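You operate a simulated robot arm through the tools that you are given. There is no shell and no other tool. Be economical: measure what you need, move in short steps, check, and stop when the job is done.

The job below is to be done with a simulated two-armed robot. You get a single attempt, and the scene is never put back.

TASK
Take the blue cloth from the clear top behind the small machines and lay it out flat on the top of the sample table.

The check looks at the end state, three seconds after you hand in, the way a careful person would. Anything else that was tipped, shoved, dropped, spilled or broken makes it a failure. Flat cloth is picked up by pressing the open fingertips on it (5 to 10 N) and closing them slowly along it; thin cloth reads only 2 to 8 mm in the jaws.

THE ROBOT
Two 6-joint arms with two-finger parallel grippers on one trunk, on a base that drives. Base frame: it is fixed to the floor where the robot stands at the start and does not move with it; the origin is under the middle of the robot, x ahead of it, y to its left, z up; the surface under the hand at the start is at about z = 860. Lengths are in mm, angles in rad, forces in N, time in s.
The left shoulder is at the start at [-89, 177, 806], the right one opposite. With the tool pointing down near the work surface each hand reaches from about 100 to 700 mm from the robot's upright axis, wherever it stands, measured 20 degrees to its own side. Places, roughly: top of the sample table [400, 700, 800]. Payload 1.57 kg a hand.
The tool frame of a hand sits at the grasp point between the pads (the TCP): z along the fingers, y along the line on which they close. The tips reach 30 mm beyond it. Largest opening 80 mm; finger width 17, thickness 12; the body of the gripper, 40 by 82 mm, starts 80 mm behind the TCP.
Orientation is told as [roll, pitch, yaw] about the base's x, y, z axes, in that order, counted from this pose: with the fingers straight down and closing along the base's y, the tool's x points along the base's -x, its y along +y and its z along -z.

THE INTERFACE
- The arms move only by the tool arm_command. It takes "left_series", "right_series" or both (then of equal length, played together; a hand with none holds still); each is a list that holds one entry, the list of rows, each a list of 7 numbers: the gripper command, from -1 (fully open) to 1 (shut), values between in proportion, then the shift along the base's x, y, z in units of 250 mm (1.0 is 250 mm), then the turn, a rotation vector about the base's x, y, z in units of 180 degrees (1.0 is 180 degrees). In form: [[[grip, x, y, z, rx, ry, rz], ...]]. A call has 1 to 8 rows; each row is the pose to reach, as a shift and turn from the pose commanded when the call began. A call with a number of a shift or a turn outside -1 to 1 is refused whole. Rows are played at 5 a second. More than 50 mm and 0.15 rad between two rows, or a gripper value outside its range, and nothing of the call is played. A pose out of reach is approached as far as the arm can. The call stops where the force on the tool passes 40 N (or 10 N more than at its start, if that is more) or the arm is blocked; 0.2 s more then pass. Each finger travels about 72 mm/s and halts on what it meets, pressing with about 21 N; the grip force reading is that of the motor and also rises with nothing between the fingers. The clock runs only during rows and for 0.2 s after the last one: add rows that repeat a pose to give the fingers time. It gives the time, the measured TCP pose, the force on the tool (base axes), the opening and the grip force at its end, in the units of the frame above (readings bear some noise), with the torque about the TCP (base axes, N m) and any sound that the robot's microphone picked up.
- Cameras (640 x 400 px; columns grow to the right, rows downward): "scene" is now at [14.3, 62.7, 1531.9]; the picture's right is [0.69, -0.73, 0.00], its down [-0.59, -0.56, -0.58] and it looks along [0.42, 0.40, -0.82] (base axes); focal length 276 px, centre (320, 200). "left" rides on the left gripper at [72, 7, -122] in its tool frame; the picture's right is [-0.09, 1.00, 0.00], its down [-0.84, -0.08, -0.54] and it looks along [-0.54, -0.05, 0.84] (tool axes); focal length 238 px, centre (320, 200). "right" rides on the right gripper at [72, -7, -122] in its tool frame; the picture's right is [0.09, 1.00, 0.00], its down [-0.84, 0.08, -0.54] and it looks along [-0.54, 0.05, 0.84] (tool axes); focal length 238 px, centre (320, 200).
- camera(camera): a new picture of that camera. It takes no simulated time.
- slide_trunk(by): slides the trunk up (or, below 0, down) by that many mm; the arms and the scene camera ride with it, the base frame stays. It gives what a move gives, with no picture.
- base_move(legs): drives the robot by 1 to 6 legs, each [ahead, left, turn to the left] in mm, mm and rad, along the robot's own axes; the way and the turn of a leg run together, so that a leg with both is an arc; at most 1500 mm and 3.142 rad a leg. The arms and the cameras ride along, it lands a little off, and it stops where it bumps. It gives what a move gives.
- turn_head(pan, tilt): turns the head with the scene camera to pan (to the left, within 2.496 rad either way) and tilt (down, from -0.506 to 1.204), counted from straight ahead of the robot. It gives what a move gives.
- measure_at(camera, pixels): for up to 12 pixels [column, row] of the newest picture of that camera ("zoom" is the newest enlarged one), the place [x, y, z] in the base frame of the surface seen there, good to about 3 mm, but the place of the scene camera against the robot may be out by one fixed shift of up to 25 mm in any direction. It takes no simulated time.
- zoom(camera, box): a new picture of the part [left, top, right, bottom] of that camera's present view, enlarged. It takes no simulated time.
- job_done(): hands the job in; it is judged then, once.

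Work in short steps. Measure before you move; look again where a grasp or a placing could have gone wrong, and mend it. You have 80 turns and 70 pictures in all, those below and enlarged ones among them. Open the grippers and draw the arms clear of the work before you hand the job in, unless the task says otherwise; then end with one line.

The tools are called after "Emit:" as a command line: name --argument value ..., lists and objects as JSON in quotes. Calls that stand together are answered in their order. arm_command: Moves the arms, as the interface text tells. Its arguments: {"type":"object","properties":{"left_series":{"type":"array"},"right_series":{"type":"array"}},"required":[]} The other tools are called the same way: slide_trunk (by) slides the trunk up or down; base_move (legs) drives the base; turn_head (pan, tilt) turns the head that bears the scene camera; camera (camera) takes a picture; measure_at (camera, pixels) gives the place of the surface under pixels of a picture; zoom (camera, box) takes an enlarged picture of a part of a camera's view; job_done () hands the job in.

At the start:

```text
clock: 0.0
left_tool_pos: [327.9, 437.6, 1077.3]
left_tcp_rot: [0.0, 0.001, -0.001]
left_force: [0.4, 0.3, -0.1]
left_moment: [0.0, -0.02, -0.03]
left_finger_gap: 80.1
left_grasp_force: 0.1
right_tool_pos: [413.7, 19.3, 1115.0]
right_tcp_rot: [0.001, 0.0, 0.001]
right_force: [0.2, 0.8, 0.1]
right_moment: [-0.03, 0.01, -0.02]
right_finger_gap: 80.2
right_grasp_force: 0.1
trunk travel left (down, up): [-250.0, 78.0]
robot x, y, heading: [-5.8, 2.4, -0.004]
head pan, tilt: [0.757, 0.958]
```

scene: 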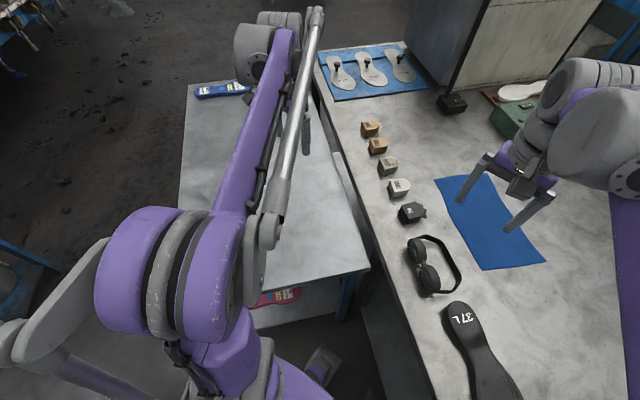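
right: 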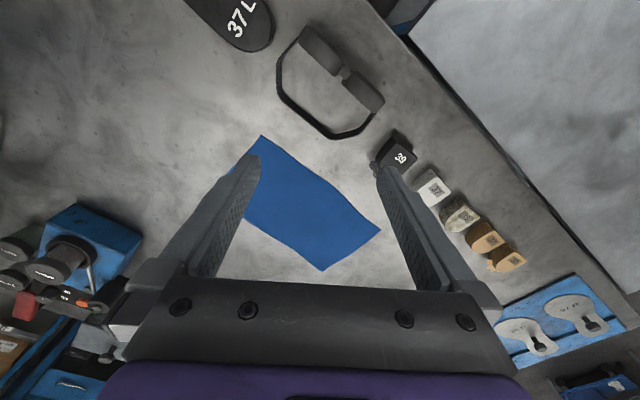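
left: 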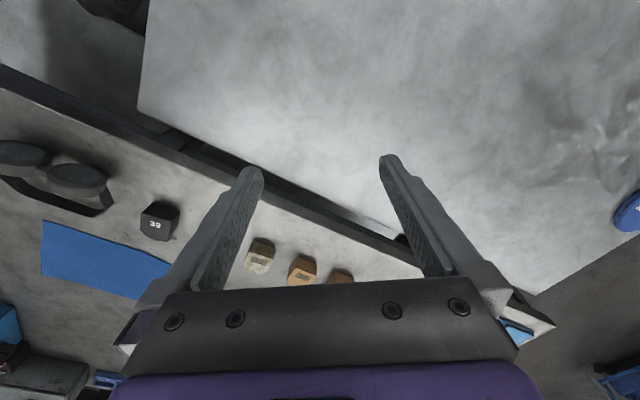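

The blue cloth lies under the right hand (right picture corners about (262,136), (380,230), (322,270), (232,170)). I measure it and the sample table first.

Emit:
measure_at --camera "right" --pixels '[[263, 138], [378, 229], [322, 268], [255, 210], [300, 205], [350, 130], [397, 150], [430, 185], [520, 120], [600, 60]]'

Emit:
measure_at --camera "scene" --pixels '[[437, 180], [485, 268], [545, 262], [490, 174], [500, 225], [200, 100], [190, 180], [320, 200], [365, 268], [330, 130], [220, 90], [412, 212]]'

Emit:
measure_at --camera "left" --pixels '[[45, 222], [45, 272], [135, 297], [168, 265], [140, 104], [530, 293], [300, 80], [150, 10], [630, 210], [400, 240]]'

```text
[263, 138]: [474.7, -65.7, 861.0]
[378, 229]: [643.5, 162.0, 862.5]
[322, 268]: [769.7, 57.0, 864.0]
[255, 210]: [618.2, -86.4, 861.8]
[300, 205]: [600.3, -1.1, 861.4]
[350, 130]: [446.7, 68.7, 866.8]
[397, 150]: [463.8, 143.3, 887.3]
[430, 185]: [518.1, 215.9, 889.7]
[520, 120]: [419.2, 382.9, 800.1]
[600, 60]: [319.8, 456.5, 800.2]
```

```text
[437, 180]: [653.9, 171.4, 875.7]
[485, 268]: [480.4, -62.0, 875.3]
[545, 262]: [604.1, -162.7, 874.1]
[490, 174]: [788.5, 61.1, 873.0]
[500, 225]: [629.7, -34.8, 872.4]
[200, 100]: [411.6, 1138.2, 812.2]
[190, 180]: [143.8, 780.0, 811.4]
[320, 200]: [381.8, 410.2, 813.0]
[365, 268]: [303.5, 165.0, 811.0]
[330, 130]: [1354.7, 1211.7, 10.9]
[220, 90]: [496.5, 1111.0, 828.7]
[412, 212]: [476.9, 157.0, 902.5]
```

```text
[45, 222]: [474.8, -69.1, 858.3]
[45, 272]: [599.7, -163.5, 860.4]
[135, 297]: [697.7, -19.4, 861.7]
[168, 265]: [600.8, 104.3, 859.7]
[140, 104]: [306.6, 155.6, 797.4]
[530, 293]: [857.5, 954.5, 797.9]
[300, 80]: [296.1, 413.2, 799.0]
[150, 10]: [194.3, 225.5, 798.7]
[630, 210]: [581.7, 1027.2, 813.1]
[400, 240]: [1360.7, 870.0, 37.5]
```

Hand cameras give the cloth corners A(474,-67), B(643,163), C(770,57), D(600,-163) at z≈861 and the table top at z≈799. I will grip the long edge AB near both ends, closing across it: first turn both hands by +54° of yaw and move them high toward their corners.

Emit:
arm_command --left_series '[[[-1, 0.114, -0.109, 0, 0, 0, 0.0429], [-1, 0.229, -0.217, 0, 0, 0, 0.0857], [-1, 0.343, -0.326, 0, 0, 0, 0.1286], [-1, 0.457, -0.434, 0, 0, 0, 0.1714], [-1, 0.571, -0.543, 0, 0, 0, 0.2143], [-1, 0.686, -0.651, 0, 0, 0, 0.2571], [-1, 0.8, -0.76, 0, 0, 0, 0.3]]]' --right_series '[[[-1, 0.056, -0.049, -0.06, 0, 0, 0.0429], [-1, 0.112, -0.098, -0.12, 0, 0, 0.0857], [-1, 0.168, -0.147, -0.18, 0, 0, 0.1286], [-1, 0.224, -0.197, -0.24, 0, 0, 0.1714], [-1, 0.28, -0.246, -0.3, 0, 0, 0.2143], [-1, 0.336, -0.295, -0.36, 0, 0, 0.2571], [-1, 0.392, -0.344, -0.42, 0, 0, 0.3]]]'

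Emit:
camera --camera "scene"

Emit:
camera --camera "right"

```text
clock: 1.6
left_tool_pos: [527.0, 246.8, 1076.2]
left_tcp_rot: [0.002, 0.0, 0.944]
left_force: [0.4, 0.5, 0.5]
left_moment: [0.0, -0.01, 0.0]
left_finger_gap: 80.0
left_grasp_force: 0.1
right_tool_pos: [514.5, -66.5, 1010.6]
right_tcp_rot: [0.002, 0.0, 0.943]
right_force: [0.7, -0.3, 0.2]
right_moment: [0.06, 0.03, -0.04]
right_finger_gap: 80.0
right_grasp_force: 0.0
trunk travel left (down, up): [-250.0, 78.0]
robot x, y, heading: [-0.7, -3.1, 0.002]
head pan, tilt: [0.757, 0.958]
```

```text
66 pictures are left
```

scene: 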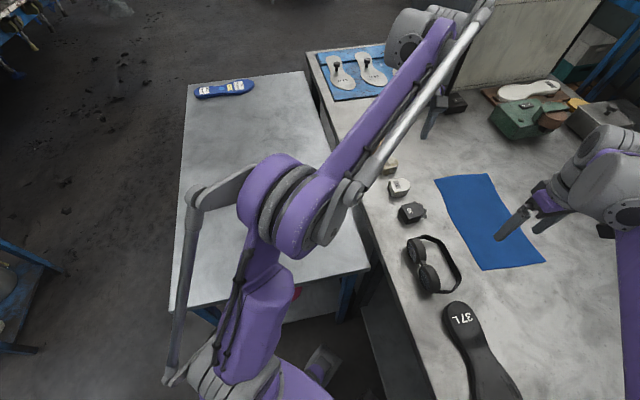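

```text
65 pictures are left
```

right: 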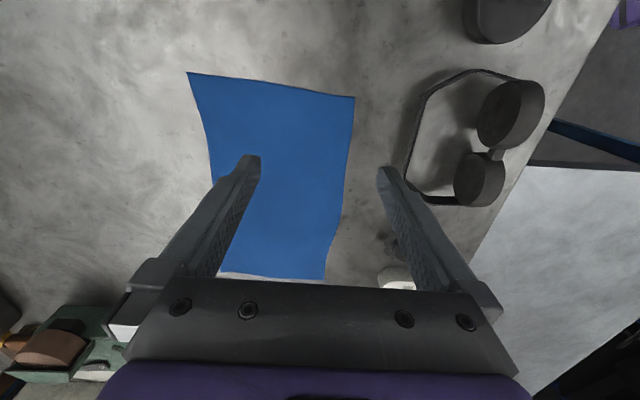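

The table top is clear but for the blue sole at (225,88). In the right picture corner A is at (354,97), D at (188,73) and the goggles' strap at about (408,190); I measure these again.

Emit:
measure_at --camera "right" --pixels '[[353, 99], [190, 75], [343, 200], [324, 276], [424, 100], [406, 190], [280, 150], [480, 170], [340, 150]]'

Emit:
camera --camera "left"

```text
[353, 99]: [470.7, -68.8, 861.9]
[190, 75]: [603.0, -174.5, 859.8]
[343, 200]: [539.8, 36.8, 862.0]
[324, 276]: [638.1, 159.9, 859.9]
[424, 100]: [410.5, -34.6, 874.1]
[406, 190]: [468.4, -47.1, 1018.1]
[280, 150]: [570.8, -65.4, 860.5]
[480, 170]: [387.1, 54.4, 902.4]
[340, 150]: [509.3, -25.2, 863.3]
```

```text
64 pictures are left
```

left: 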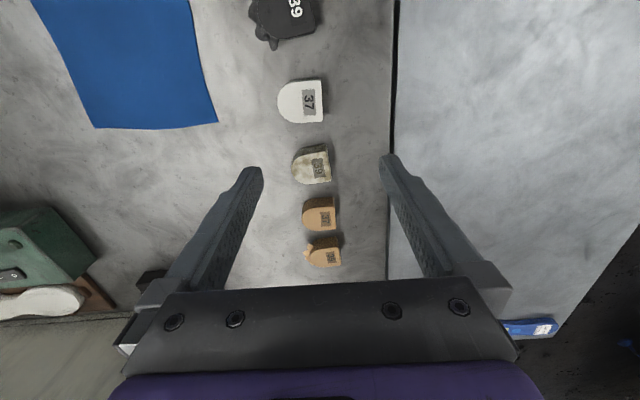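

In the left picture corner B is at (217,122), C at (95,128). I bring the left hand above its grasp point near B and half close both hands.

Emit:
measure_at --camera "left" --pixels '[[215, 121], [97, 126], [195, 40], [302, 115]]'

Emit:
arm_command --left_series '[[[0, 0.102, -0.096, -0.06, 0, 0, 0], [0, 0.205, -0.192, -0.12, 0, 0, 0], [0, 0.307, -0.288, -0.18, 0, 0, 0], [0, 0.41, -0.384, -0.24, 0, 0, 0], [0, 0.512, -0.48, -0.3, 0, 0, 0]]]' --right_series '[[[0, 0, 0, -0.04, 0, 0, 0], [0, 0, 0, -0.08, 0, 0, 0], [0, 0, 0, -0.12, 0, 0, 0], [0, 0, 0, -0.16, 0, 0, 0], [0, 0, 0, -0.2, 0, 0, 0]]]'

Emit:
camera --camera "left"

Emit:
camera --camera "right"

```text
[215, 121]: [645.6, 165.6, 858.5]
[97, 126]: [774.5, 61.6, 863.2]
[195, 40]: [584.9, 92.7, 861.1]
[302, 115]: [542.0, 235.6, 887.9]
```

```text
clock: 2.8
left_tool_pos: [638.0, 127.0, 995.7]
left_tcp_rot: [-0.001, 0.0, 0.943]
left_force: [0.1, 0.6, 0.1]
left_moment: [0.01, -0.03, 0.0]
left_finger_gap: 39.9
left_grasp_force: 0.0
left hand out of reach, approached as far as the arm can: row 5
right_tool_pos: [512.4, -66.7, 960.7]
right_tcp_rot: [0.001, 0.0, 0.943]
right_force: [0.2, 0.3, -0.5]
right_moment: [0.02, 0.0, 0.0]
right_finger_gap: 40.0
right_grasp_force: 0.1
trunk travel left (down, up): [-250.0, 78.0]
robot x, y, heading: [-4.8, 2.7, -0.001]
head pan, tilt: [0.757, 0.958]
```

```text
63 pictures are left
```

left: 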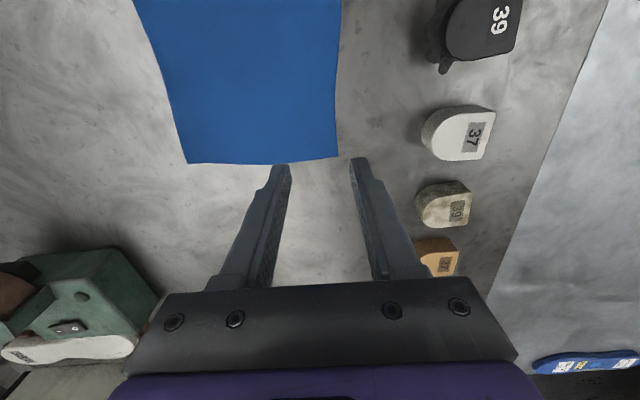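

```text
62 pictures are left
```

right: 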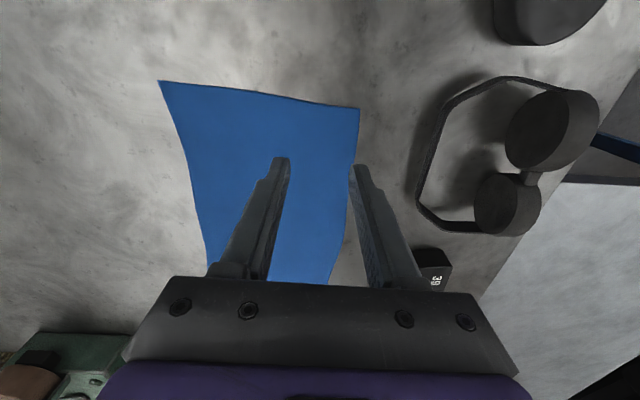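

The left hand fell 17 mm short only because it is still high; it should reach farther lower down. I lower both to TCP z≈925 and check where they are.

Emit:
arm_command --left_series '[[[0, 0, 0, -0.1, 0, 0, 0], [0, 0, 0, -0.2, 0, 0, 0], [0, 0, 0, -0.3, 0, 0, 0], [0, 0, 0, -0.3, 0, 0, 0]]]' --right_series '[[[0, 0, 0, -0.05, 0, 0, 0], [0, 0, 0, -0.1, 0, 0, 0], [0, 0, 0, -0.14, 0, 0, 0], [0, 0, 0, -0.14, 0, 0, 0]]]'

Emit:
camera --camera "left"

```text
clock: 3.8
left_tool_pos: [636.3, 128.3, 919.6]
left_tcp_rot: [0.0, -0.001, 0.941]
left_force: [-1.3, -0.5, 0.2]
left_moment: [-0.01, -0.03, 0.03]
left_finger_gap: 39.7
left_grasp_force: 0.0
right_tool_pos: [511.1, -68.0, 925.0]
right_tcp_rot: [0.0, 0.001, 0.943]
right_force: [0.8, 0.6, -0.5]
right_moment: [-0.03, 0.01, 0.0]
right_finger_gap: 40.1
right_grasp_force: 0.0
trunk travel left (down, up): [-250.0, 78.0]
robot x, y, heading: [1.0, 0.3, -0.002]
head pan, tilt: [0.757, 0.958]
```

```text
61 pictures are left
```

left: 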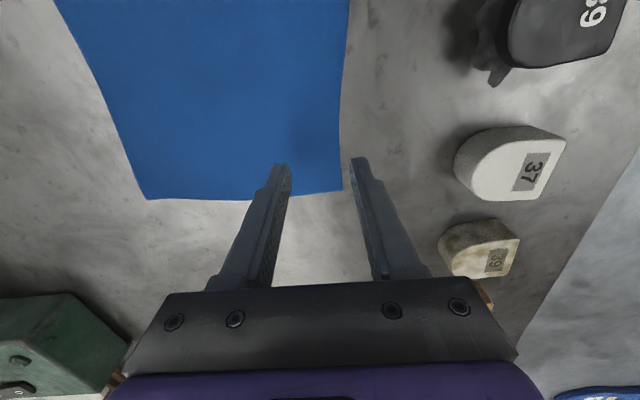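

Left hand is at (636,128,920); I shift it 20 mm outward to be over cloth inside B, and bring both down to just above the cloth (TCP z≈896).

Emit:
arm_command --left_series '[[[0, 0.08, 0.008, 0, 0, 0, 0], [0, 0.08, 0.008, -0.05, 0, 0, 0], [0, 0.08, 0.008, -0.095, 0, 0, 0], [0, 0.08, 0.008, -0.095, 0, 0, 0]]]' --right_series '[[[0, 0, 0, -0.03, 0, 0, 0], [0, 0, 0, -0.07, 0, 0, 0], [0, 0, 0, -0.116, 0, 0, 0], [0, 0, 0, -0.116, 0, 0, 0]]]'

Emit:
camera --camera "left"

Emit:
camera --camera "right"

```text
clock: 4.8
left_tool_pos: [658.3, 130.4, 895.3]
left_tcp_rot: [0.0, 0.0, 0.943]
left_force: [-0.6, -0.2, 0.8]
left_moment: [0.04, -0.02, -0.01]
left_finger_gap: 40.0
left_grasp_force: 0.1
right_tool_pos: [511.6, -67.2, 895.7]
right_tcp_rot: [-0.001, 0.0, 0.943]
right_force: [0.4, 0.3, 0.1]
right_moment: [-0.02, 0.0, -0.01]
right_finger_gap: 40.2
right_grasp_force: 0.0
trunk travel left (down, up): [-250.0, 78.0]
robot x, y, heading: [2.3, 3.2, 0.002]
head pan, tilt: [0.757, 0.958]
```

```text
60 pictures are left
```

left: 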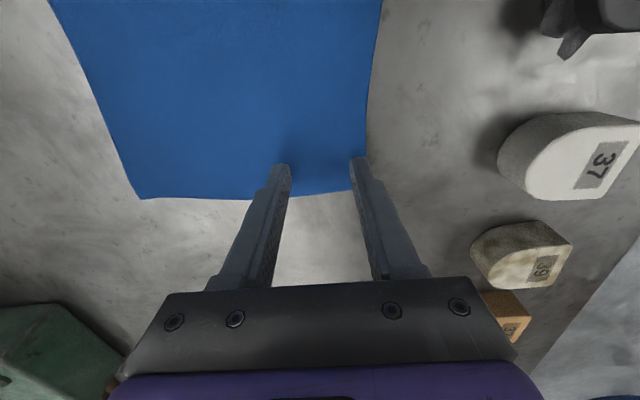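

```text
59 pictures are left
```

right: 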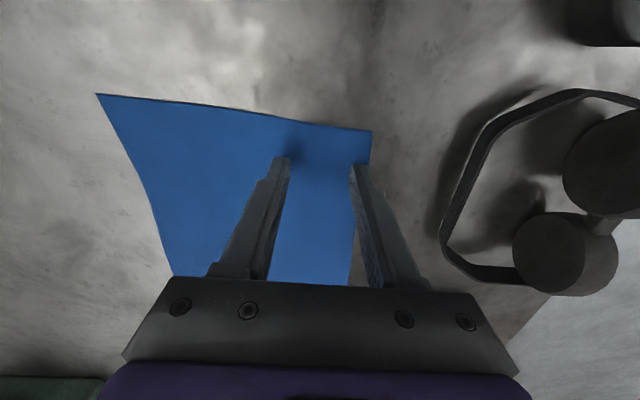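

Tips sit just over the cloth, the outer fingers close to the edge (left at (355,160), right at (358,168)). I shift both slightly inward, narrow to ~32 mm and press down gently.

Emit:
arm_command --left_series '[[[0.2, 0.012, -0.009, 0, 0, 0, 0], [0.2, 0.012, -0.009, -0.008, 0, 0, 0], [0.2, 0.012, -0.009, -0.016, 0, 0, 0], [0.2, 0.012, -0.009, -0.02, 0, 0, 0]]]' --right_series '[[[0.2, 0.02, -0.015, 0, 0, 0, 0], [0.2, 0.02, -0.015, -0.008, 0, 0, 0], [0.2, 0.02, -0.015, -0.016, 0, 0, 0], [0.2, 0.02, -0.015, -0.02, 0, 0, 0]]]'

```text
clock: 5.8
left_tool_pos: [661.9, 128.1, 892.0]
left_tcp_rot: [-0.001, 0.0, 0.943]
left_force: [0.2, -0.6, 6.9]
left_moment: [0.03, 0.04, -0.03]
left_finger_gap: 31.9
left_grasp_force: 0.0
right_tool_pos: [515.3, -70.2, 891.5]
right_tcp_rot: [0.0, 0.001, 0.941]
right_force: [0.7, 0.1, -0.4]
right_moment: [-0.02, -0.01, -0.01]
right_finger_gap: 32.2
right_grasp_force: 0.1
trunk travel left (down, up): [-250.0, 78.0]
robot x, y, heading: [2.5, 3.3, 0.002]
head pan, tilt: [0.757, 0.958]
```

The left presses with 7 N; the right is not yet in contact. I lower the right by another 2 mm while the left holds.

Emit:
arm_command --right_series '[[[0.2, 0, 0, -0.004, 0, 0, 0], [0.2, 0, 0, -0.008, 0, 0, 0]]]'

```text
clock: 6.4
left_tool_pos: [662.6, 128.4, 892.1]
left_tcp_rot: [-0.001, -0.001, 0.944]
left_force: [1.2, -0.6, 4.4]
left_moment: [0.04, 0.01, 0.0]
left_finger_gap: 31.3
left_grasp_force: 0.1
right_tool_pos: [514.2, -70.1, 891.6]
right_tcp_rot: [-0.001, -0.002, 0.942]
right_force: [0.6, -0.2, 14.9]
right_moment: [0.1, 0.12, -0.03]
right_finger_gap: 32.1
right_grasp_force: 0.1
trunk travel left (down, up): [-250.0, 78.0]
robot x, y, heading: [0.1, -0.9, -0.002]
head pan, tilt: [0.757, 0.958]
```

Right presses at 15 N, left at 4 N; I trim these and close both slowly along the cloth.

Emit:
arm_command --left_series '[[[0.3, 0, 0, -0.001, 0, 0, 0], [0.4, 0, 0, -0.001, 0, 0, 0], [0.5, 0, 0, -0.001, 0, 0, 0], [0.6, 0, 0, -0.001, 0, 0, 0], [0.7, 0, 0, -0.001, 0, 0, 0], [0.8, 0, 0, -0.001, 0, 0, 0], [0.9, 0, 0, -0.001, 0, 0, 0], [1, 0, 0, -0.001, 0, 0, 0]]]' --right_series '[[[0.3, 0, 0, 0.003, 0, 0, 0], [0.4, 0, 0, 0.003, 0, 0, 0], [0.5, 0, 0, 0.003, 0, 0, 0], [0.6, 0, 0, 0.003, 0, 0, 0], [0.7, 0, 0, 0.003, 0, 0, 0], [0.8, 0, 0, 0.003, 0, 0, 0], [0.9, 0, 0, 0.003, 0, 0, 0], [1, 0, 0, 0.003, 0, 0, 0]]]'

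Emit:
camera --camera "left"

Emit:
camera --camera "right"

```text
clock: 8.2
left_tool_pos: [662.6, 129.1, 890.0]
left_tcp_rot: [0.0, 0.0, 0.942]
left_force: [-0.3, 0.5, 6.3]
left_moment: [-0.01, 0.06, 0.03]
left_finger_gap: 6.4
left_grasp_force: 20.7
right_tool_pos: [516.5, -71.2, 891.8]
right_tcp_rot: [-0.001, 0.001, 0.943]
right_force: [0.4, 1.5, 3.9]
right_moment: [0.05, -0.02, -0.01]
right_finger_gap: 2.5
right_grasp_force: 21.0
trunk travel left (down, up): [-250.0, 78.0]
robot x, y, heading: [1.6, 1.0, 0.001]
head pan, tilt: [0.757, 0.958]
```

```text
58 pictures are left
```

left: 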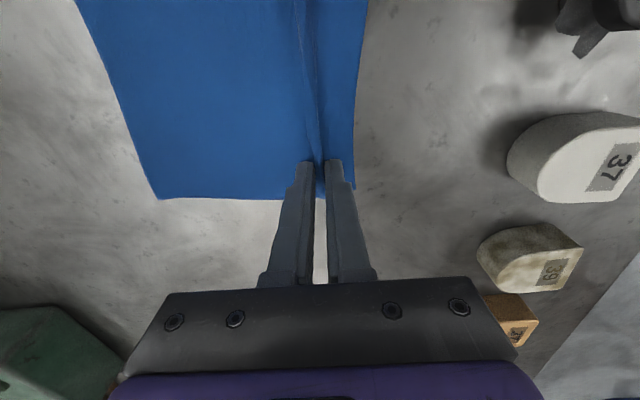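

```text
57 pictures are left
```

right: 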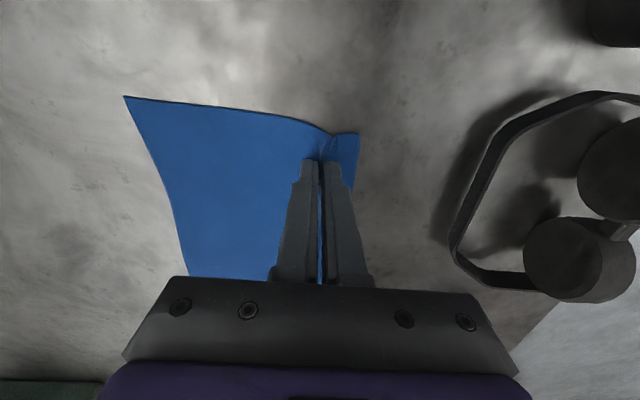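

Both hands hold a ridge (6.4 and 2.5 mm). I lift with the trunk, straight up, to test the grip.

Emit:
slide_trunk --by 75

Emit:
camera --camera "scene"

```text
clock: 9.3
left_tool_pos: [663.2, 127.9, 965.3]
left_tcp_rot: [0.001, -0.001, 0.943]
left_force: [-0.5, 0.0, -1.2]
left_moment: [-0.03, -0.02, 0.02]
left_finger_gap: 6.3
left_grasp_force: 20.3
right_tool_pos: [516.5, -68.5, 966.0]
right_tcp_rot: [0.0, -0.001, 0.943]
right_force: [-0.5, 0.1, -0.8]
right_moment: [0.01, 0.01, -0.01]
right_finger_gap: 2.5
right_grasp_force: 20.9
trunk travel left (down, up): [-325.0, 3.0]
robot x, y, heading: [-1.7, 0.3, -0.002]
head pan, tilt: [0.757, 0.958]
```

```text
56 pictures are left
```

scene: 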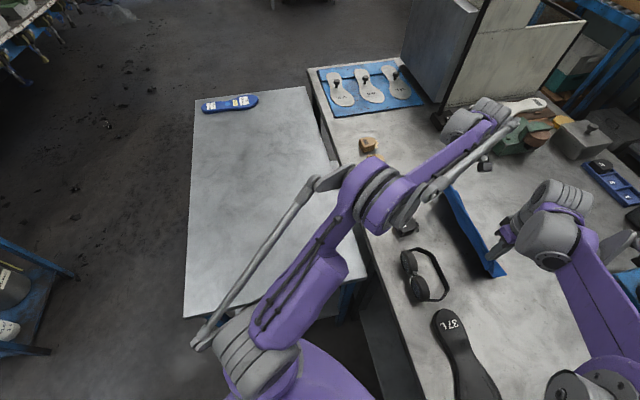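

The cloth is lifted between both hands. I raise both arms 140 mm more, drawing back 60 mm toward the robot only in the later rows.

Emit:
arm_command --left_series '[[[1, -0.02, 0, 0.1, 0, 0, 0], [1, -0.04, 0, 0.2, 0, 0, 0], [1, -0.08, 0, 0.3, 0, 0, 0], [1, -0.14, 0, 0.4, 0, 0, 0], [1, -0.2, 0, 0.5, 0, 0, 0], [1, -0.26, 0, 0.56, 0, 0, 0]]]' --right_series '[[[1, -0.02, 0, 0.1, 0, 0, 0], [1, -0.04, 0, 0.2, 0, 0, 0], [1, -0.08, 0, 0.3, 0, 0, 0], [1, -0.14, 0, 0.4, 0, 0, 0], [1, -0.2, 0, 0.5, 0, 0, 0], [1, -0.26, 0, 0.56, 0, 0, 0]]]'

Emit:
camera --camera "scene"

Emit:
camera --camera "right"

```text
clock: 10.7
left_tool_pos: [596.3, 128.3, 1105.8]
left_tcp_rot: [0.0, 0.0, 0.942]
left_force: [-0.8, -0.2, -0.1]
left_moment: [0.04, 0.0, 0.01]
left_finger_gap: 6.0
left_grasp_force: 20.8
right_tool_pos: [447.9, -71.6, 1106.2]
right_tcp_rot: [0.0, 0.0, 0.942]
right_force: [0.1, 0.5, 0.5]
right_moment: [0.0, -0.04, 0.01]
right_finger_gap: 2.6
right_grasp_force: 21.4
trunk travel left (down, up): [-325.0, 3.0]
robot x, y, heading: [0.2, 0.5, -0.006]
head pan, tilt: [0.757, 0.958]
```

```text
55 pictures are left
```

scene: 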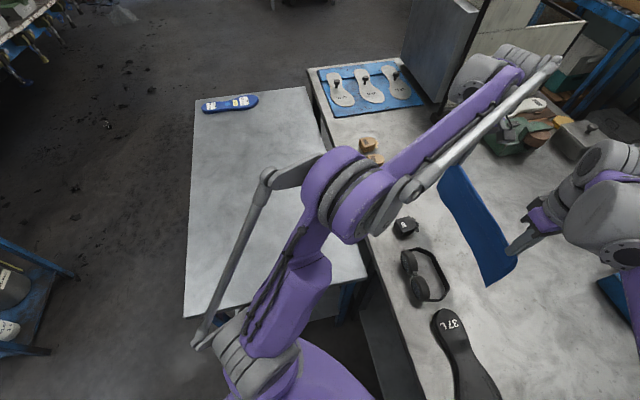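

```text
54 pictures are left
```

right: 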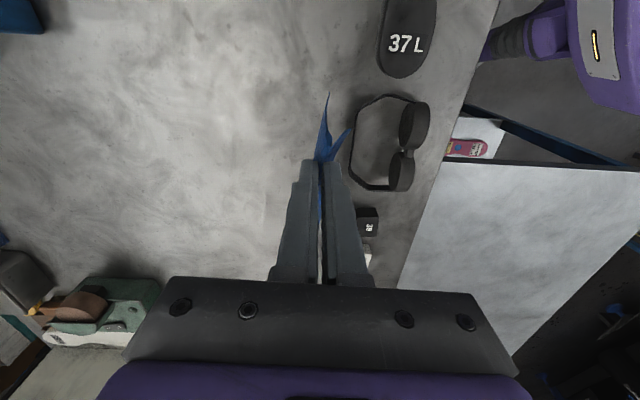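

The cloth hangs clear between both hands (bottom ≈ z 945). Before turning left I measure the grey cabinet and display board near the swing (pixels (425,95), (445,105), (400,50)).

Emit:
measure_at --camera "scene" --pixels '[[410, 70], [445, 108], [440, 50], [370, 145], [307, 88], [195, 100], [184, 317], [367, 277], [230, 104], [340, 285]]'

```text
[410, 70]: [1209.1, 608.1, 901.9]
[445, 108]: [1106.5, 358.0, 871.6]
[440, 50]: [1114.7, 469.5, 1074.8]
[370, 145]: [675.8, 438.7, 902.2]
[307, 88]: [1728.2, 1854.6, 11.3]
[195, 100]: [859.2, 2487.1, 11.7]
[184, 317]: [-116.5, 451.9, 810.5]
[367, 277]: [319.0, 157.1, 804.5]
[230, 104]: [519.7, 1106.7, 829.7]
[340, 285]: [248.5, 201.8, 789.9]
```

The cabinet is over 1.1 m away, so the swing is free. I turn the base 0.96 rad left in two legs.

Emit:
base_move --legs '[[0, 0, 0.48], [0, 0, 0.48]]'

Emit:
camera --camera "scene"

```text
clock: 12.7
left_tool_pos: [464.6, 388.7, 1106.8]
left_tcp_rot: [-0.006, 0.0, 1.418]
left_force: [-0.1, 0.1, 0.0]
left_moment: [0.01, 0.03, -0.01]
left_finger_gap: 6.0
left_grasp_force: 20.8
right_tool_pos: [424.8, 143.9, 1107.9]
right_tcp_rot: [-0.003, -0.002, 1.417]
right_force: [0.0, 0.0, 0.1]
right_moment: [0.01, 0.03, -0.02]
right_finger_gap: 2.2
right_grasp_force: 21.3
trunk travel left (down, up): [-325.0, 3.0]
robot x, y, heading: [-3.4, -0.1, 0.475]
head pan, tilt: [0.757, 0.958]
stopped in leg 1: the robot was blocked; the commanded pose is now the measured one
```

```text
53 pictures are left
```

scene: 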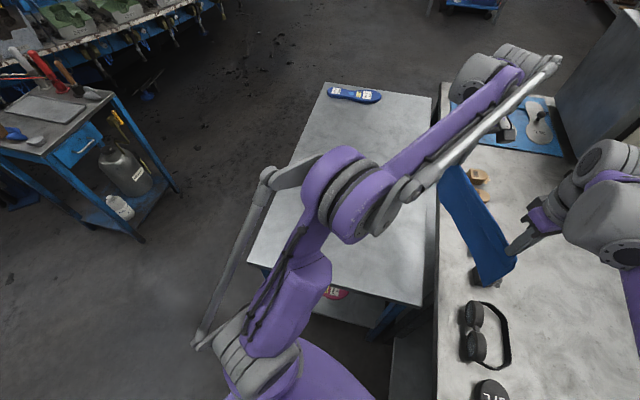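

The base is blocked at heading 0.475 by the furniture, but from here both arms can reach the near half of the table, so I stay. I check the table corner hasn't moved, then swing the hands over the table turning the edge 34°, descending late.

Emit:
measure_at --camera "scene" --pixels '[[420, 303], [428, 110], [252, 258], [322, 92], [355, 98]]'

Emit:
arm_command --left_series '[[[1, -0.111, 0.1206, 0, 0, 0, 0.0273], [1, -0.222, 0.2411, 0, 0, 0, 0.0546], [1, -0.3326, 0.3617, -0.05, 0, 0, 0.0819], [1, -0.4434, 0.4823, -0.13, 0, 0, 0.1091], [1, -0.5543, 0.603, -0.22, 0, 0, 0.1364], [1, -0.665, 0.7234, -0.32, 0, 0, 0.1637], [1, -0.776, 0.844, -0.42, 0, 0, 0.191], [1, -0.776, 0.844, -0.42, 0, 0, 0.191]]]' --right_series '[[[1, -0.0286, 0.1337, 0, 0, 0, 0.0273], [1, -0.057, 0.2674, 0, 0, 0, 0.0546], [1, -0.0857, 0.4011, -0.05, 0, 0, 0.0819], [1, -0.1143, 0.5349, -0.13, 0, 0, 0.1091], [1, -0.1429, 0.6686, -0.22, 0, 0, 0.1364], [1, -0.1714, 0.8023, -0.32, 0, 0, 0.1637], [1, -0.2, 0.936, -0.42, 0, 0, 0.191], [1, -0.2, 0.936, -0.42, 0, 0, 0.191]]]'

Emit:
camera --camera "scene"

Emit:
camera --camera "left"

```text
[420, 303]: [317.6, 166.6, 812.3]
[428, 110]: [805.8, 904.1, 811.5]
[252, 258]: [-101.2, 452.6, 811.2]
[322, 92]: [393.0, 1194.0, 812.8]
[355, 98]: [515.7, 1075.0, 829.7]
```

```text
clock: 14.5
left_tool_pos: [271.2, 602.2, 1001.6]
left_tcp_rot: [-0.004, 0.004, 2.019]
left_force: [0.9, -0.2, -0.7]
left_moment: [-0.03, -0.01, -0.02]
left_finger_gap: 2.2
left_grasp_force: 20.8
right_tool_pos: [375.8, 384.4, 1001.0]
right_tcp_rot: [-0.003, 0.004, 2.02]
right_force: [-0.9, 0.3, 0.2]
right_moment: [0.02, 0.0, -0.05]
right_finger_gap: 2.5
right_grasp_force: 21.5
trunk travel left (down, up): [-325.0, 3.0]
robot x, y, heading: [0.0, -0.1, 0.477]
head pan, tilt: [0.757, 0.958]
```

```text
52 pictures are left
```

scene: 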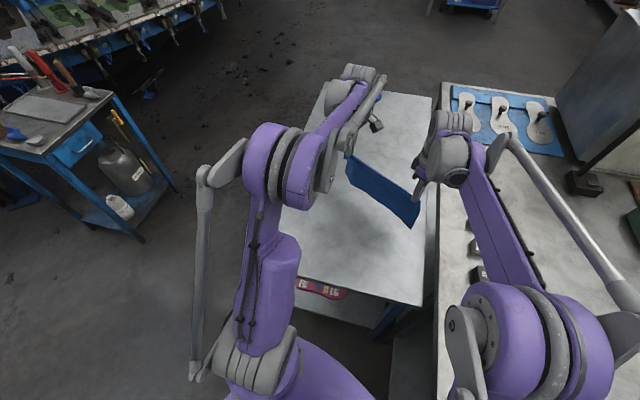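

```text
51 pictures are left
```

left: 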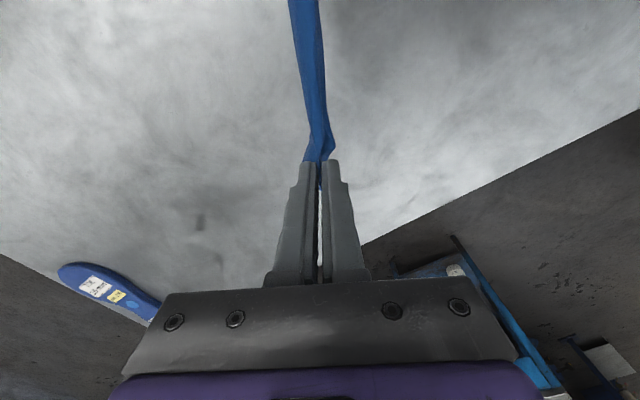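

Table and its corner are unmoved and the cloth hangs over the table between the hands (scene (350,155)-(415,225)). I lower it, drawing the hands back toward -f (about (-0.91,-0.42)) so the bottom edge lies down ahead.

Emit:
arm_command --left_series '[[[1, -0.01, -0.005, -0.08, 0, 0, 0], [1, -0.029, -0.0135, -0.16, 0, 0, 0], [1, -0.069, -0.032, -0.22, 0, 0, 0], [1, -0.1087, -0.0504, -0.28, 0, 0, 0], [1, -0.163, -0.0756, -0.334, 0, 0, 0], [1, -0.2174, -0.1008, -0.388, 0, 0, 0], [1, -0.2174, -0.1008, -0.388, 0, 0, 0]]]' --right_series '[[[1, -0.01, -0.005, -0.08, 0, 0, 0], [1, -0.029, -0.0135, -0.16, 0, 0, 0], [1, -0.069, -0.032, -0.22, 0, 0, 0], [1, -0.1087, -0.0504, -0.28, 0, 0, 0], [1, -0.163, -0.0756, -0.334, 0, 0, 0], [1, -0.2174, -0.1008, -0.388, 0, 0, 0], [1, -0.2174, -0.1008, -0.388, 0, 0, 0]]]'

Emit:
camera --camera "scene"

Emit:
camera --camera "left"

```text
clock: 16.1
left_tool_pos: [216.7, 575.8, 901.7]
left_tcp_rot: [-0.003, 0.002, 2.018]
left_force: [-0.5, -0.5, 0.2]
left_moment: [-0.04, -0.01, -0.01]
left_finger_gap: 2.7
left_grasp_force: 20.4
right_tool_pos: [321.7, 355.1, 906.0]
right_tcp_rot: [-0.003, 0.005, 2.019]
right_force: [-0.6, 0.1, -1.1]
right_moment: [0.01, 0.02, -0.04]
right_finger_gap: 1.9
right_grasp_force: 20.9
trunk travel left (down, up): [-325.0, 3.0]
robot x, y, heading: [-1.0, -1.5, 0.477]
head pan, tilt: [0.757, 0.958]
```

```text
50 pictures are left
```

scene: 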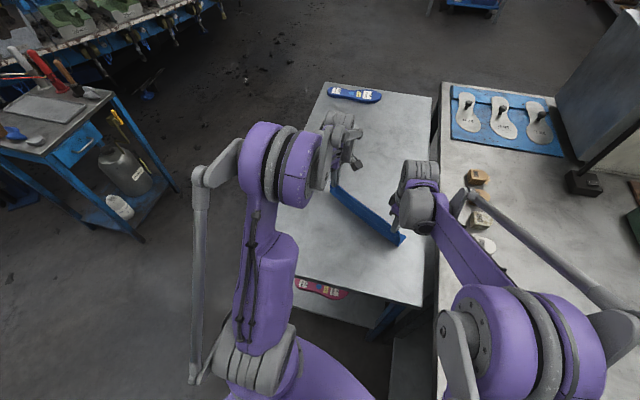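

```text
49 pictures are left
```

left: 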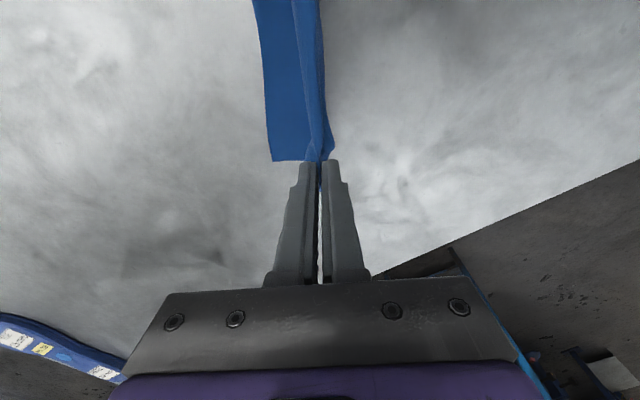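

The bottom edge now trails ahead on the table (blue strip left of the fingers). I continue the laying arc down to just above the table with a final small drag.

Emit:
arm_command --left_series '[[[1, -0.0507, -0.0235, -0.048, 0, 0, 0], [1, -0.1015, -0.047, -0.1, 0, 0, 0], [1, -0.145, -0.0672, -0.148, 0, 0, 0], [1, -0.185, -0.0857, -0.192, 0, 0, 0], [1, -0.2247, -0.1042, -0.232, 0, 0, 0], [1, -0.261, -0.121, -0.252, 0, 0, 0], [1, -0.297, -0.1378, -0.264, 0, 0, 0], [1, -0.326, -0.1512, -0.264, 0, 0, 0]]]' --right_series '[[[1, -0.0507, -0.0235, -0.048, 0, 0, 0], [1, -0.1015, -0.047, -0.1, 0, 0, 0], [1, -0.145, -0.0672, -0.148, 0, 0, 0], [1, -0.185, -0.0857, -0.192, 0, 0, 0], [1, -0.2247, -0.1042, -0.232, 0, 0, 0], [1, -0.261, -0.121, -0.252, 0, 0, 0], [1, -0.297, -0.1378, -0.264, 0, 0, 0], [1, -0.326, -0.1512, -0.264, 0, 0, 0]]]'

Emit:
camera --camera "left"

Emit:
camera --camera "right"

Emit:
camera --camera "scene"

```text
clock: 17.9
left_tool_pos: [136.2, 539.3, 837.5]
left_tcp_rot: [-0.003, 0.006, 2.018]
left_force: [0.9, -0.6, 0.8]
left_moment: [-0.06, 0.0, -0.02]
left_finger_gap: 2.5
left_grasp_force: 20.7
right_tool_pos: [240.2, 316.2, 837.9]
right_tcp_rot: [-0.004, 0.003, 2.019]
right_force: [-0.3, 0.4, -0.4]
right_moment: [0.04, -0.02, -0.03]
right_finger_gap: 2.3
right_grasp_force: 20.8
trunk travel left (down, up): [-325.0, 3.0]
robot x, y, heading: [-4.7, 1.5, 0.472]
head pan, tilt: [0.757, 0.958]
```

```text
48 pictures are left
```

left: 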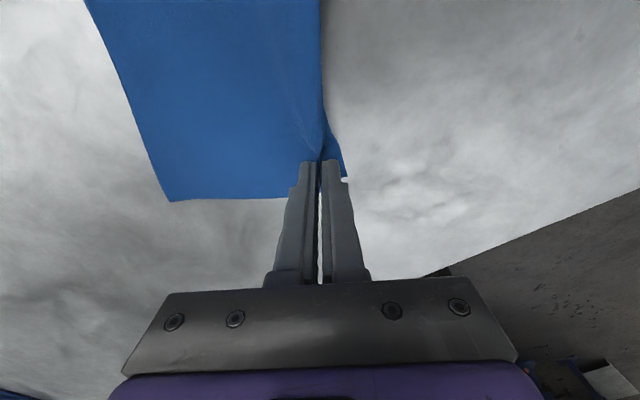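

```text
47 pictures are left
```

right: 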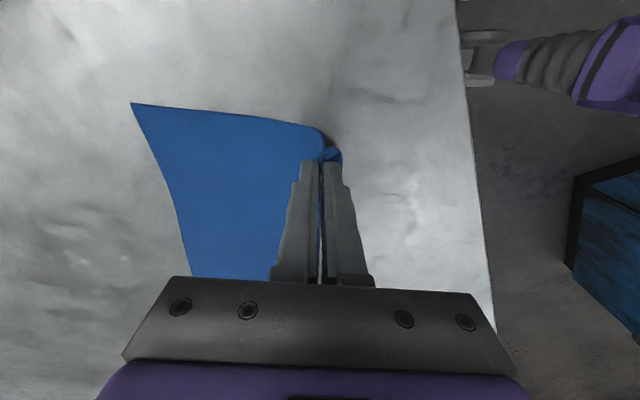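

```text
46 pictures are left
```

scene: 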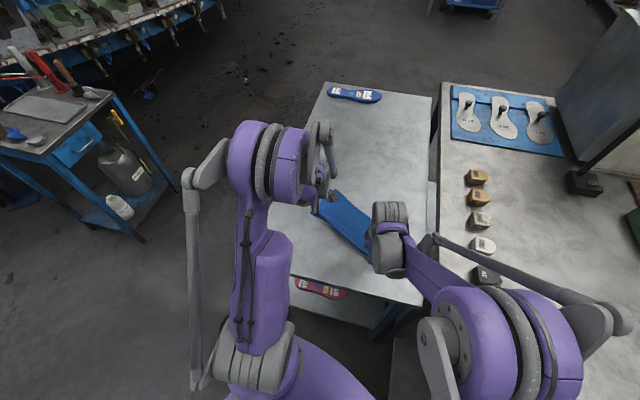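

The cloth lies out, but the short flap behind the ridge (right picture (330,155)) likely got swept under. I lift 30 mm to let it hang, then come down moving slightly forward so it lands outward, and look before releasing.

Emit:
arm_command --left_series '[[[1, 0, 0, 0.06, 0, 0, 0], [1, 0, 0, 0.13, 0, 0, 0], [1, 0, 0, 0.13, 0, 0, 0], [1, 0.022, 0.01, 0.08, 0, 0, 0], [1, 0.05, 0.0235, 0.04, 0, 0, 0], [1, 0.08, 0.0375, 0, 0, 0, 0], [1, 0.09, 0.042, -0.016, 0, 0, 0], [1, 0.09, 0.042, -0.016, 0, 0, 0]]]' --right_series '[[[1, 0, 0, 0.06, 0, 0, 0], [1, 0, 0, 0.13, 0, 0, 0], [1, 0, 0, 0.13, 0, 0, 0], [1, 0.022, 0.01, 0.08, 0, 0, 0], [1, 0.05, 0.0235, 0.04, 0, 0, 0], [1, 0.08, 0.0375, 0, 0, 0, 0], [1, 0.09, 0.042, -0.016, 0, 0, 0], [1, 0.09, 0.042, -0.016, 0, 0, 0]]]'

Emit:
camera --camera "left"

Emit:
camera --camera "right"

```text
clock: 19.7
left_tool_pos: [159.5, 548.2, 832.6]
left_tcp_rot: [-0.004, 0.003, 2.019]
left_force: [-3.2, -1.5, 22.1]
left_moment: [0.03, 0.08, 0.03]
left_finger_gap: 2.3
left_grasp_force: 20.9
right_tool_pos: [263.8, 325.4, 834.5]
right_tcp_rot: [-0.002, 0.003, 2.018]
right_force: [0.3, 1.1, 1.9]
right_moment: [0.0, 0.06, -0.02]
right_finger_gap: 2.5
right_grasp_force: 21.3
trunk travel left (down, up): [-325.0, 3.0]
robot x, y, heading: [-4.7, 1.3, 0.477]
head pan, tilt: [0.757, 0.958]
```

```text
45 pictures are left
```

left: 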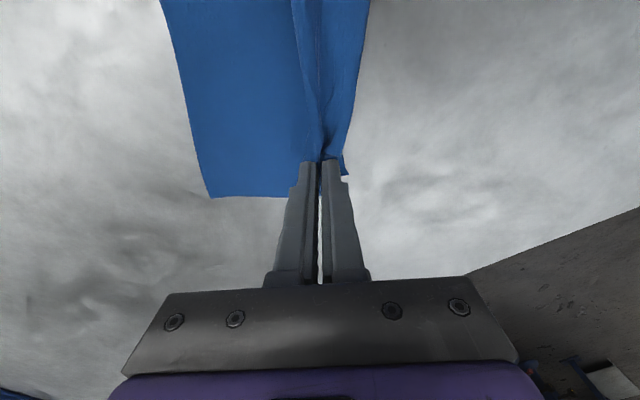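

```text
44 pictures are left
```

right: 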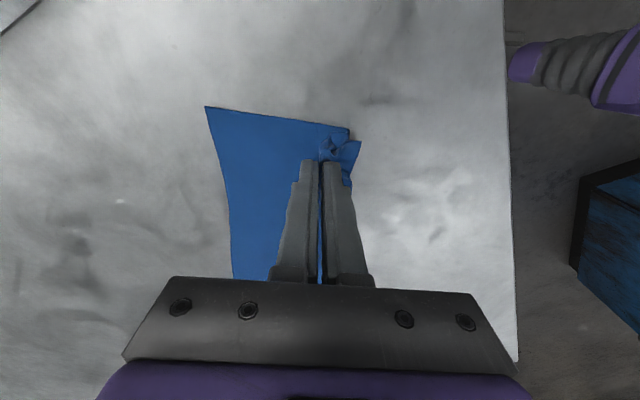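

The flap now lies outward. I release by opening slowly with tips just at the table, spreading the ridge.

Emit:
arm_command --left_series '[[[1, 0, 0, 0.008, 0, 0, 0], [0.85, 0, 0, 0.008, 0, 0, 0], [0.7, 0, 0, 0.008, 0, 0, 0], [0.55, 0, 0, 0.008, 0, 0, 0], [0.4, 0, 0, 0.008, 0, 0, 0], [0.2, 0, 0, 0.008, 0, 0, 0], [0, 0, 0, 0.008, 0, 0, 0]]]' --right_series '[[[1, 0, 0, 0, 0, 0, 0], [0.85, 0, 0, 0, 0, 0, 0], [0.7, 0, 0, 0, 0, 0, 0], [0.55, 0, 0, 0, 0, 0, 0], [0.4, 0, 0, 0, 0, 0, 0], [0.2, 0, 0, 0, 0, 0, 0], [0, 0, 0, 0, 0, 0, 0]]]'

Emit:
camera --camera "left"

Emit:
camera --camera "right"

```text
clock: 21.3
left_tool_pos: [160.6, 548.0, 834.6]
left_tcp_rot: [-0.003, 0.004, 2.02]
left_force: [0.9, 0.2, -0.1]
left_moment: [0.01, 0.04, -0.02]
left_finger_gap: 40.1
left_grasp_force: 0.1
right_tool_pos: [264.4, 326.5, 834.8]
right_tcp_rot: [-0.006, 0.005, 2.018]
right_force: [1.0, 0.2, 0.5]
right_moment: [0.0, -0.01, 0.03]
right_finger_gap: 40.4
right_grasp_force: 0.0
trunk travel left (down, up): [-325.0, 3.0]
robot x, y, heading: [-1.4, 2.2, 0.478]
head pan, tilt: [0.757, 0.958]
```

```text
43 pictures are left
```

left: 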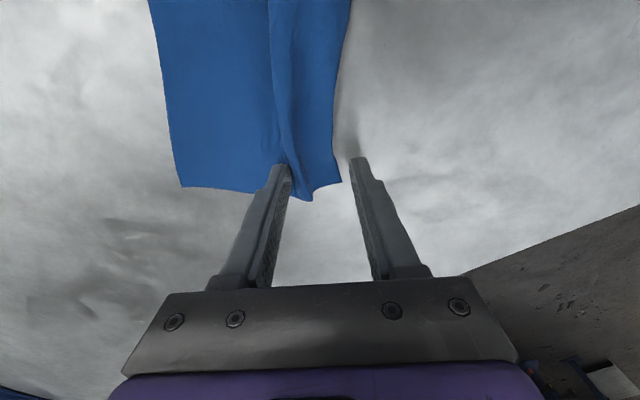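

```text
42 pictures are left
```

right: 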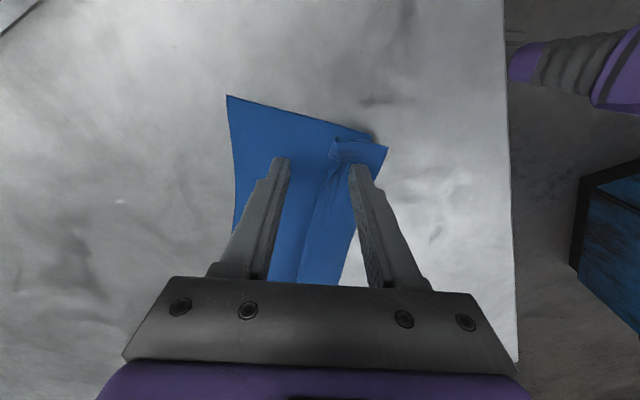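

Released; an S-shaped pleat remains along the edge. I raise both hands straight up 110 mm to see it fully.

Emit:
arm_command --left_series '[[[0, 0, 0, 0.1, 0, 0, 0], [0, 0, 0, 0.25, 0, 0, 0], [0, 0, 0, 0.45, 0, 0, 0], [0, 0, 0, 0.45, 0, 0, 0]]]' --right_series '[[[0, 0, 0, 0.1, 0, 0, 0], [0, 0, 0, 0.25, 0, 0, 0], [0, 0, 0, 0.45, 0, 0, 0], [0, 0, 0, 0.45, 0, 0, 0]]]'

Emit:
camera --camera "left"

Emit:
camera --camera "right"

```text
clock: 22.3
left_tool_pos: [162.8, 549.6, 947.8]
left_tcp_rot: [-0.006, 0.006, 2.019]
left_force: [0.3, 0.3, 0.5]
left_moment: [-0.02, 0.0, 0.01]
left_finger_gap: 40.1
left_grasp_force: 0.0
right_tool_pos: [265.7, 329.8, 947.8]
right_tcp_rot: [-0.004, 0.002, 2.019]
right_force: [-1.1, 0.8, 0.0]
right_moment: [-0.01, 0.01, 0.01]
right_finger_gap: 40.0
right_grasp_force: 0.1
trunk travel left (down, up): [-325.0, 3.0]
robot x, y, heading: [-1.8, -2.2, 0.477]
head pan, tilt: [0.757, 0.958]
```

```text
41 pictures are left
```

left: 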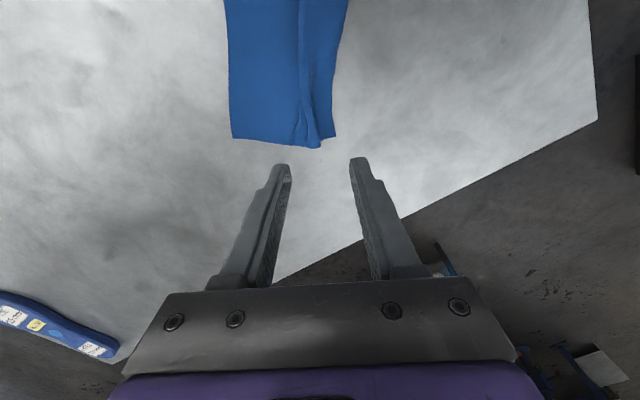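

```text
40 pictures are left
```

right: 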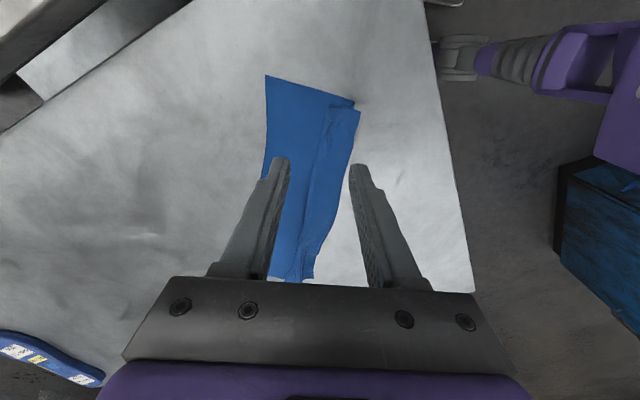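

A Z-pleat lies along the near edge: fold line from right picture (328,105) to (290,278), free edge (360,112) to (312,278). I measure its lines to plan pulling the free strip outward.

Emit:
zoom --camera "right" --box '[230, 60, 400, 290]'

Emit:
zoom --camera "left" --box '[200, 0, 380, 160]'

Emit:
measure_at --camera "right" --pixels '[[267, 77], [352, 101], [358, 113], [326, 110], [342, 112], [310, 180], [348, 170], [328, 180], [322, 240], [300, 240], [295, 150]]'

Emit:
measure_at --camera "left" --pixels '[[233, 137], [303, 145], [319, 146], [334, 135], [298, 80], [334, 70], [315, 70], [228, 70], [341, 20], [298, 20], [270, 70], [326, 110]]'

```text
1.74 times, centred on (315, 175) of right
```

zoom: 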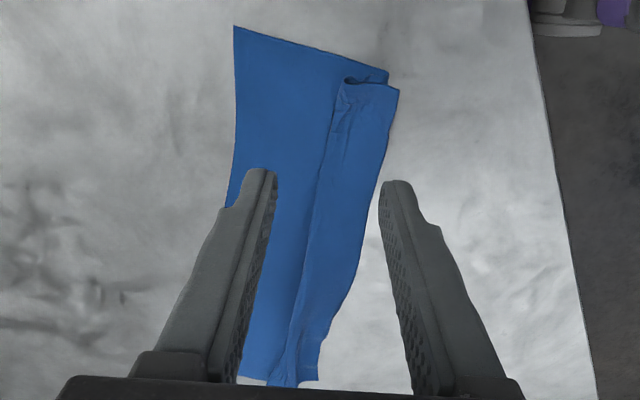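

```text
2.50 times, centred on (290, 80) of left
```

zoom: 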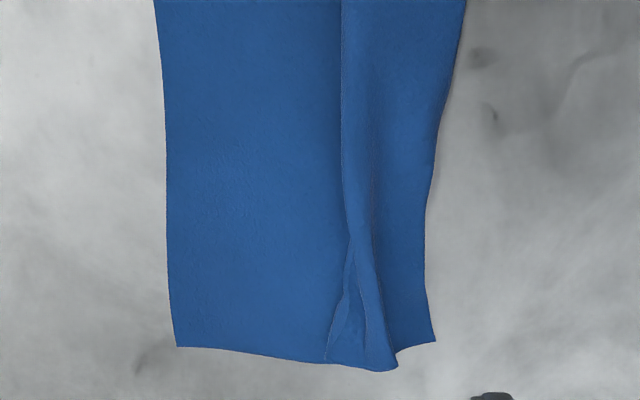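

```text
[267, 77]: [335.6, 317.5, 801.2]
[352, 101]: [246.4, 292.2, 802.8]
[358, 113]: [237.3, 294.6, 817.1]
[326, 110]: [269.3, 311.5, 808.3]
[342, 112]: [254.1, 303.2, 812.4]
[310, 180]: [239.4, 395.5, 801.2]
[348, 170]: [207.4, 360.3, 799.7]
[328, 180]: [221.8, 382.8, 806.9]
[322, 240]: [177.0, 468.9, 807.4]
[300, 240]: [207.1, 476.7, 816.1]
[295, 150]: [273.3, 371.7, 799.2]
```

```text
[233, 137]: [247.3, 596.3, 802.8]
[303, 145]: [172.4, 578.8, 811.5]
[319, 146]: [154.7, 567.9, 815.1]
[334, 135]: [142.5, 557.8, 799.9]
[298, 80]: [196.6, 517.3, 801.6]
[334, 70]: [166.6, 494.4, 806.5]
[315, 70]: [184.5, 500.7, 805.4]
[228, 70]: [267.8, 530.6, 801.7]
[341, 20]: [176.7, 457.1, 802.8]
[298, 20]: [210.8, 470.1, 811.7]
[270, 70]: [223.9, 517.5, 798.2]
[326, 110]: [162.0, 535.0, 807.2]
```

The near strip is folded in a Z (about 56 mm hidden), its top layer ending at the free edge. I'll close the fingers, press lightly on this top strip near its free edge at both ends, and drag it outward; first go down close above it.

Emit:
arm_command --left_series '[[[1, 0, -0.05, -0.1, 0, 0, 0], [1, 0, -0.05, -0.25, 0, 0, 0], [1, 0, -0.05, -0.4, 0, 0, 0], [1, 0, -0.05, -0.42, 0, 0, 0]]]' --right_series '[[[1, -0.11, -0.03, -0.1, 0, 0, 0], [1, -0.11, -0.03, -0.25, 0, 0, 0], [1, -0.11, -0.03, -0.4, 0, 0, 0], [1, -0.11, -0.03, -0.42, 0, 0, 0]]]'

Emit:
camera --camera "left"

Emit:
camera --camera "right"

```text
clock: 23.3
left_tool_pos: [160.8, 536.0, 842.7]
left_tcp_rot: [-0.003, 0.005, 2.02]
left_force: [-0.2, 0.1, -0.3]
left_moment: [0.02, -0.01, 0.02]
left_finger_gap: 0.3
left_grasp_force: 21.0
right_tool_pos: [237.0, 319.2, 840.0]
right_tcp_rot: [-0.004, 0.003, 2.02]
right_force: [-1.2, 0.2, 0.7]
right_moment: [0.02, 0.02, 0.01]
right_finger_gap: 0.0
right_grasp_force: 21.4
trunk travel left (down, up): [-325.0, 3.0]
robot x, y, heading: [-3.0, -1.3, 0.477]
head pan, tilt: [0.757, 0.958]
```

```text
37 pictures are left
```

left: 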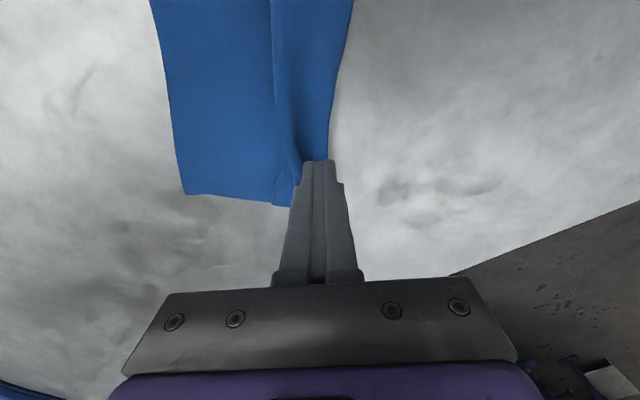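

```text
36 pictures are left
```

right: 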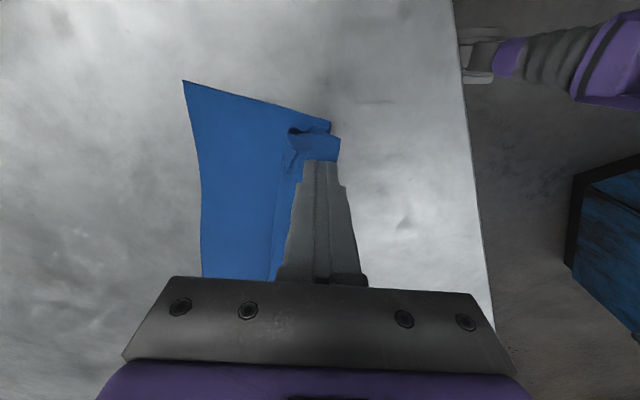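

Both closed tips are above the strip (left (318,162), right (322,165)). I press down a few millimetres.

Emit:
arm_command --left_series '[[[1, 0.008, 0.004, -0.016, 0, 0, 0], [1, 0.008, 0.004, -0.028, 0, 0, 0], [1, 0.008, 0.004, -0.034, 0, 0, 0]]]' --right_series '[[[1, 0, 0, -0.012, 0, 0, 0], [1, 0, 0, -0.02, 0, 0, 0], [1, 0, 0, -0.024, 0, 0, 0]]]'

```text
clock: 24.1
left_tool_pos: [161.4, 535.2, 835.0]
left_tcp_rot: [-0.004, 0.003, 2.019]
left_force: [-0.3, -0.4, 1.0]
left_moment: [0.0, -0.01, 0.02]
left_finger_gap: 0.1
left_grasp_force: 21.1
right_tool_pos: [236.7, 318.1, 835.9]
right_tcp_rot: [-0.003, 0.005, 2.02]
right_force: [0.7, 0.5, -0.4]
right_moment: [0.0, 0.01, 0.01]
right_finger_gap: 0.0
right_grasp_force: 21.3
trunk travel left (down, up): [-325.0, 3.0]
robot x, y, heading: [-0.3, -0.1, 0.476]
head pan, tilt: [0.757, 0.958]
```

No contact yet; a little further.

Emit:
arm_command --left_series '[[[1, 0, 0, -0.004, 0, 0, 0], [1, 0, 0, -0.009, 0, 0, 0]]]' --right_series '[[[1, 0, 0, -0.005, 0, 0, 0], [1, 0, 0, -0.01, 0, 0, 0]]]'

```text
clock: 24.7
left_tool_pos: [161.0, 537.0, 832.5]
left_tcp_rot: [-0.003, 0.002, 2.019]
left_force: [0.1, -0.4, 0.2]
left_moment: [-0.01, 0.03, 0.03]
left_finger_gap: 0.1
left_grasp_force: 21.2
right_tool_pos: [235.6, 319.2, 833.5]
right_tcp_rot: [-0.003, 0.003, 2.019]
right_force: [0.2, 0.0, 0.5]
right_moment: [0.02, -0.06, -0.01]
right_finger_gap: 0.0
right_grasp_force: 21.0
trunk travel left (down, up): [-325.0, 3.0]
robot x, y, heading: [-1.1, 0.7, 0.476]
head pan, tilt: [0.757, 0.958]
```

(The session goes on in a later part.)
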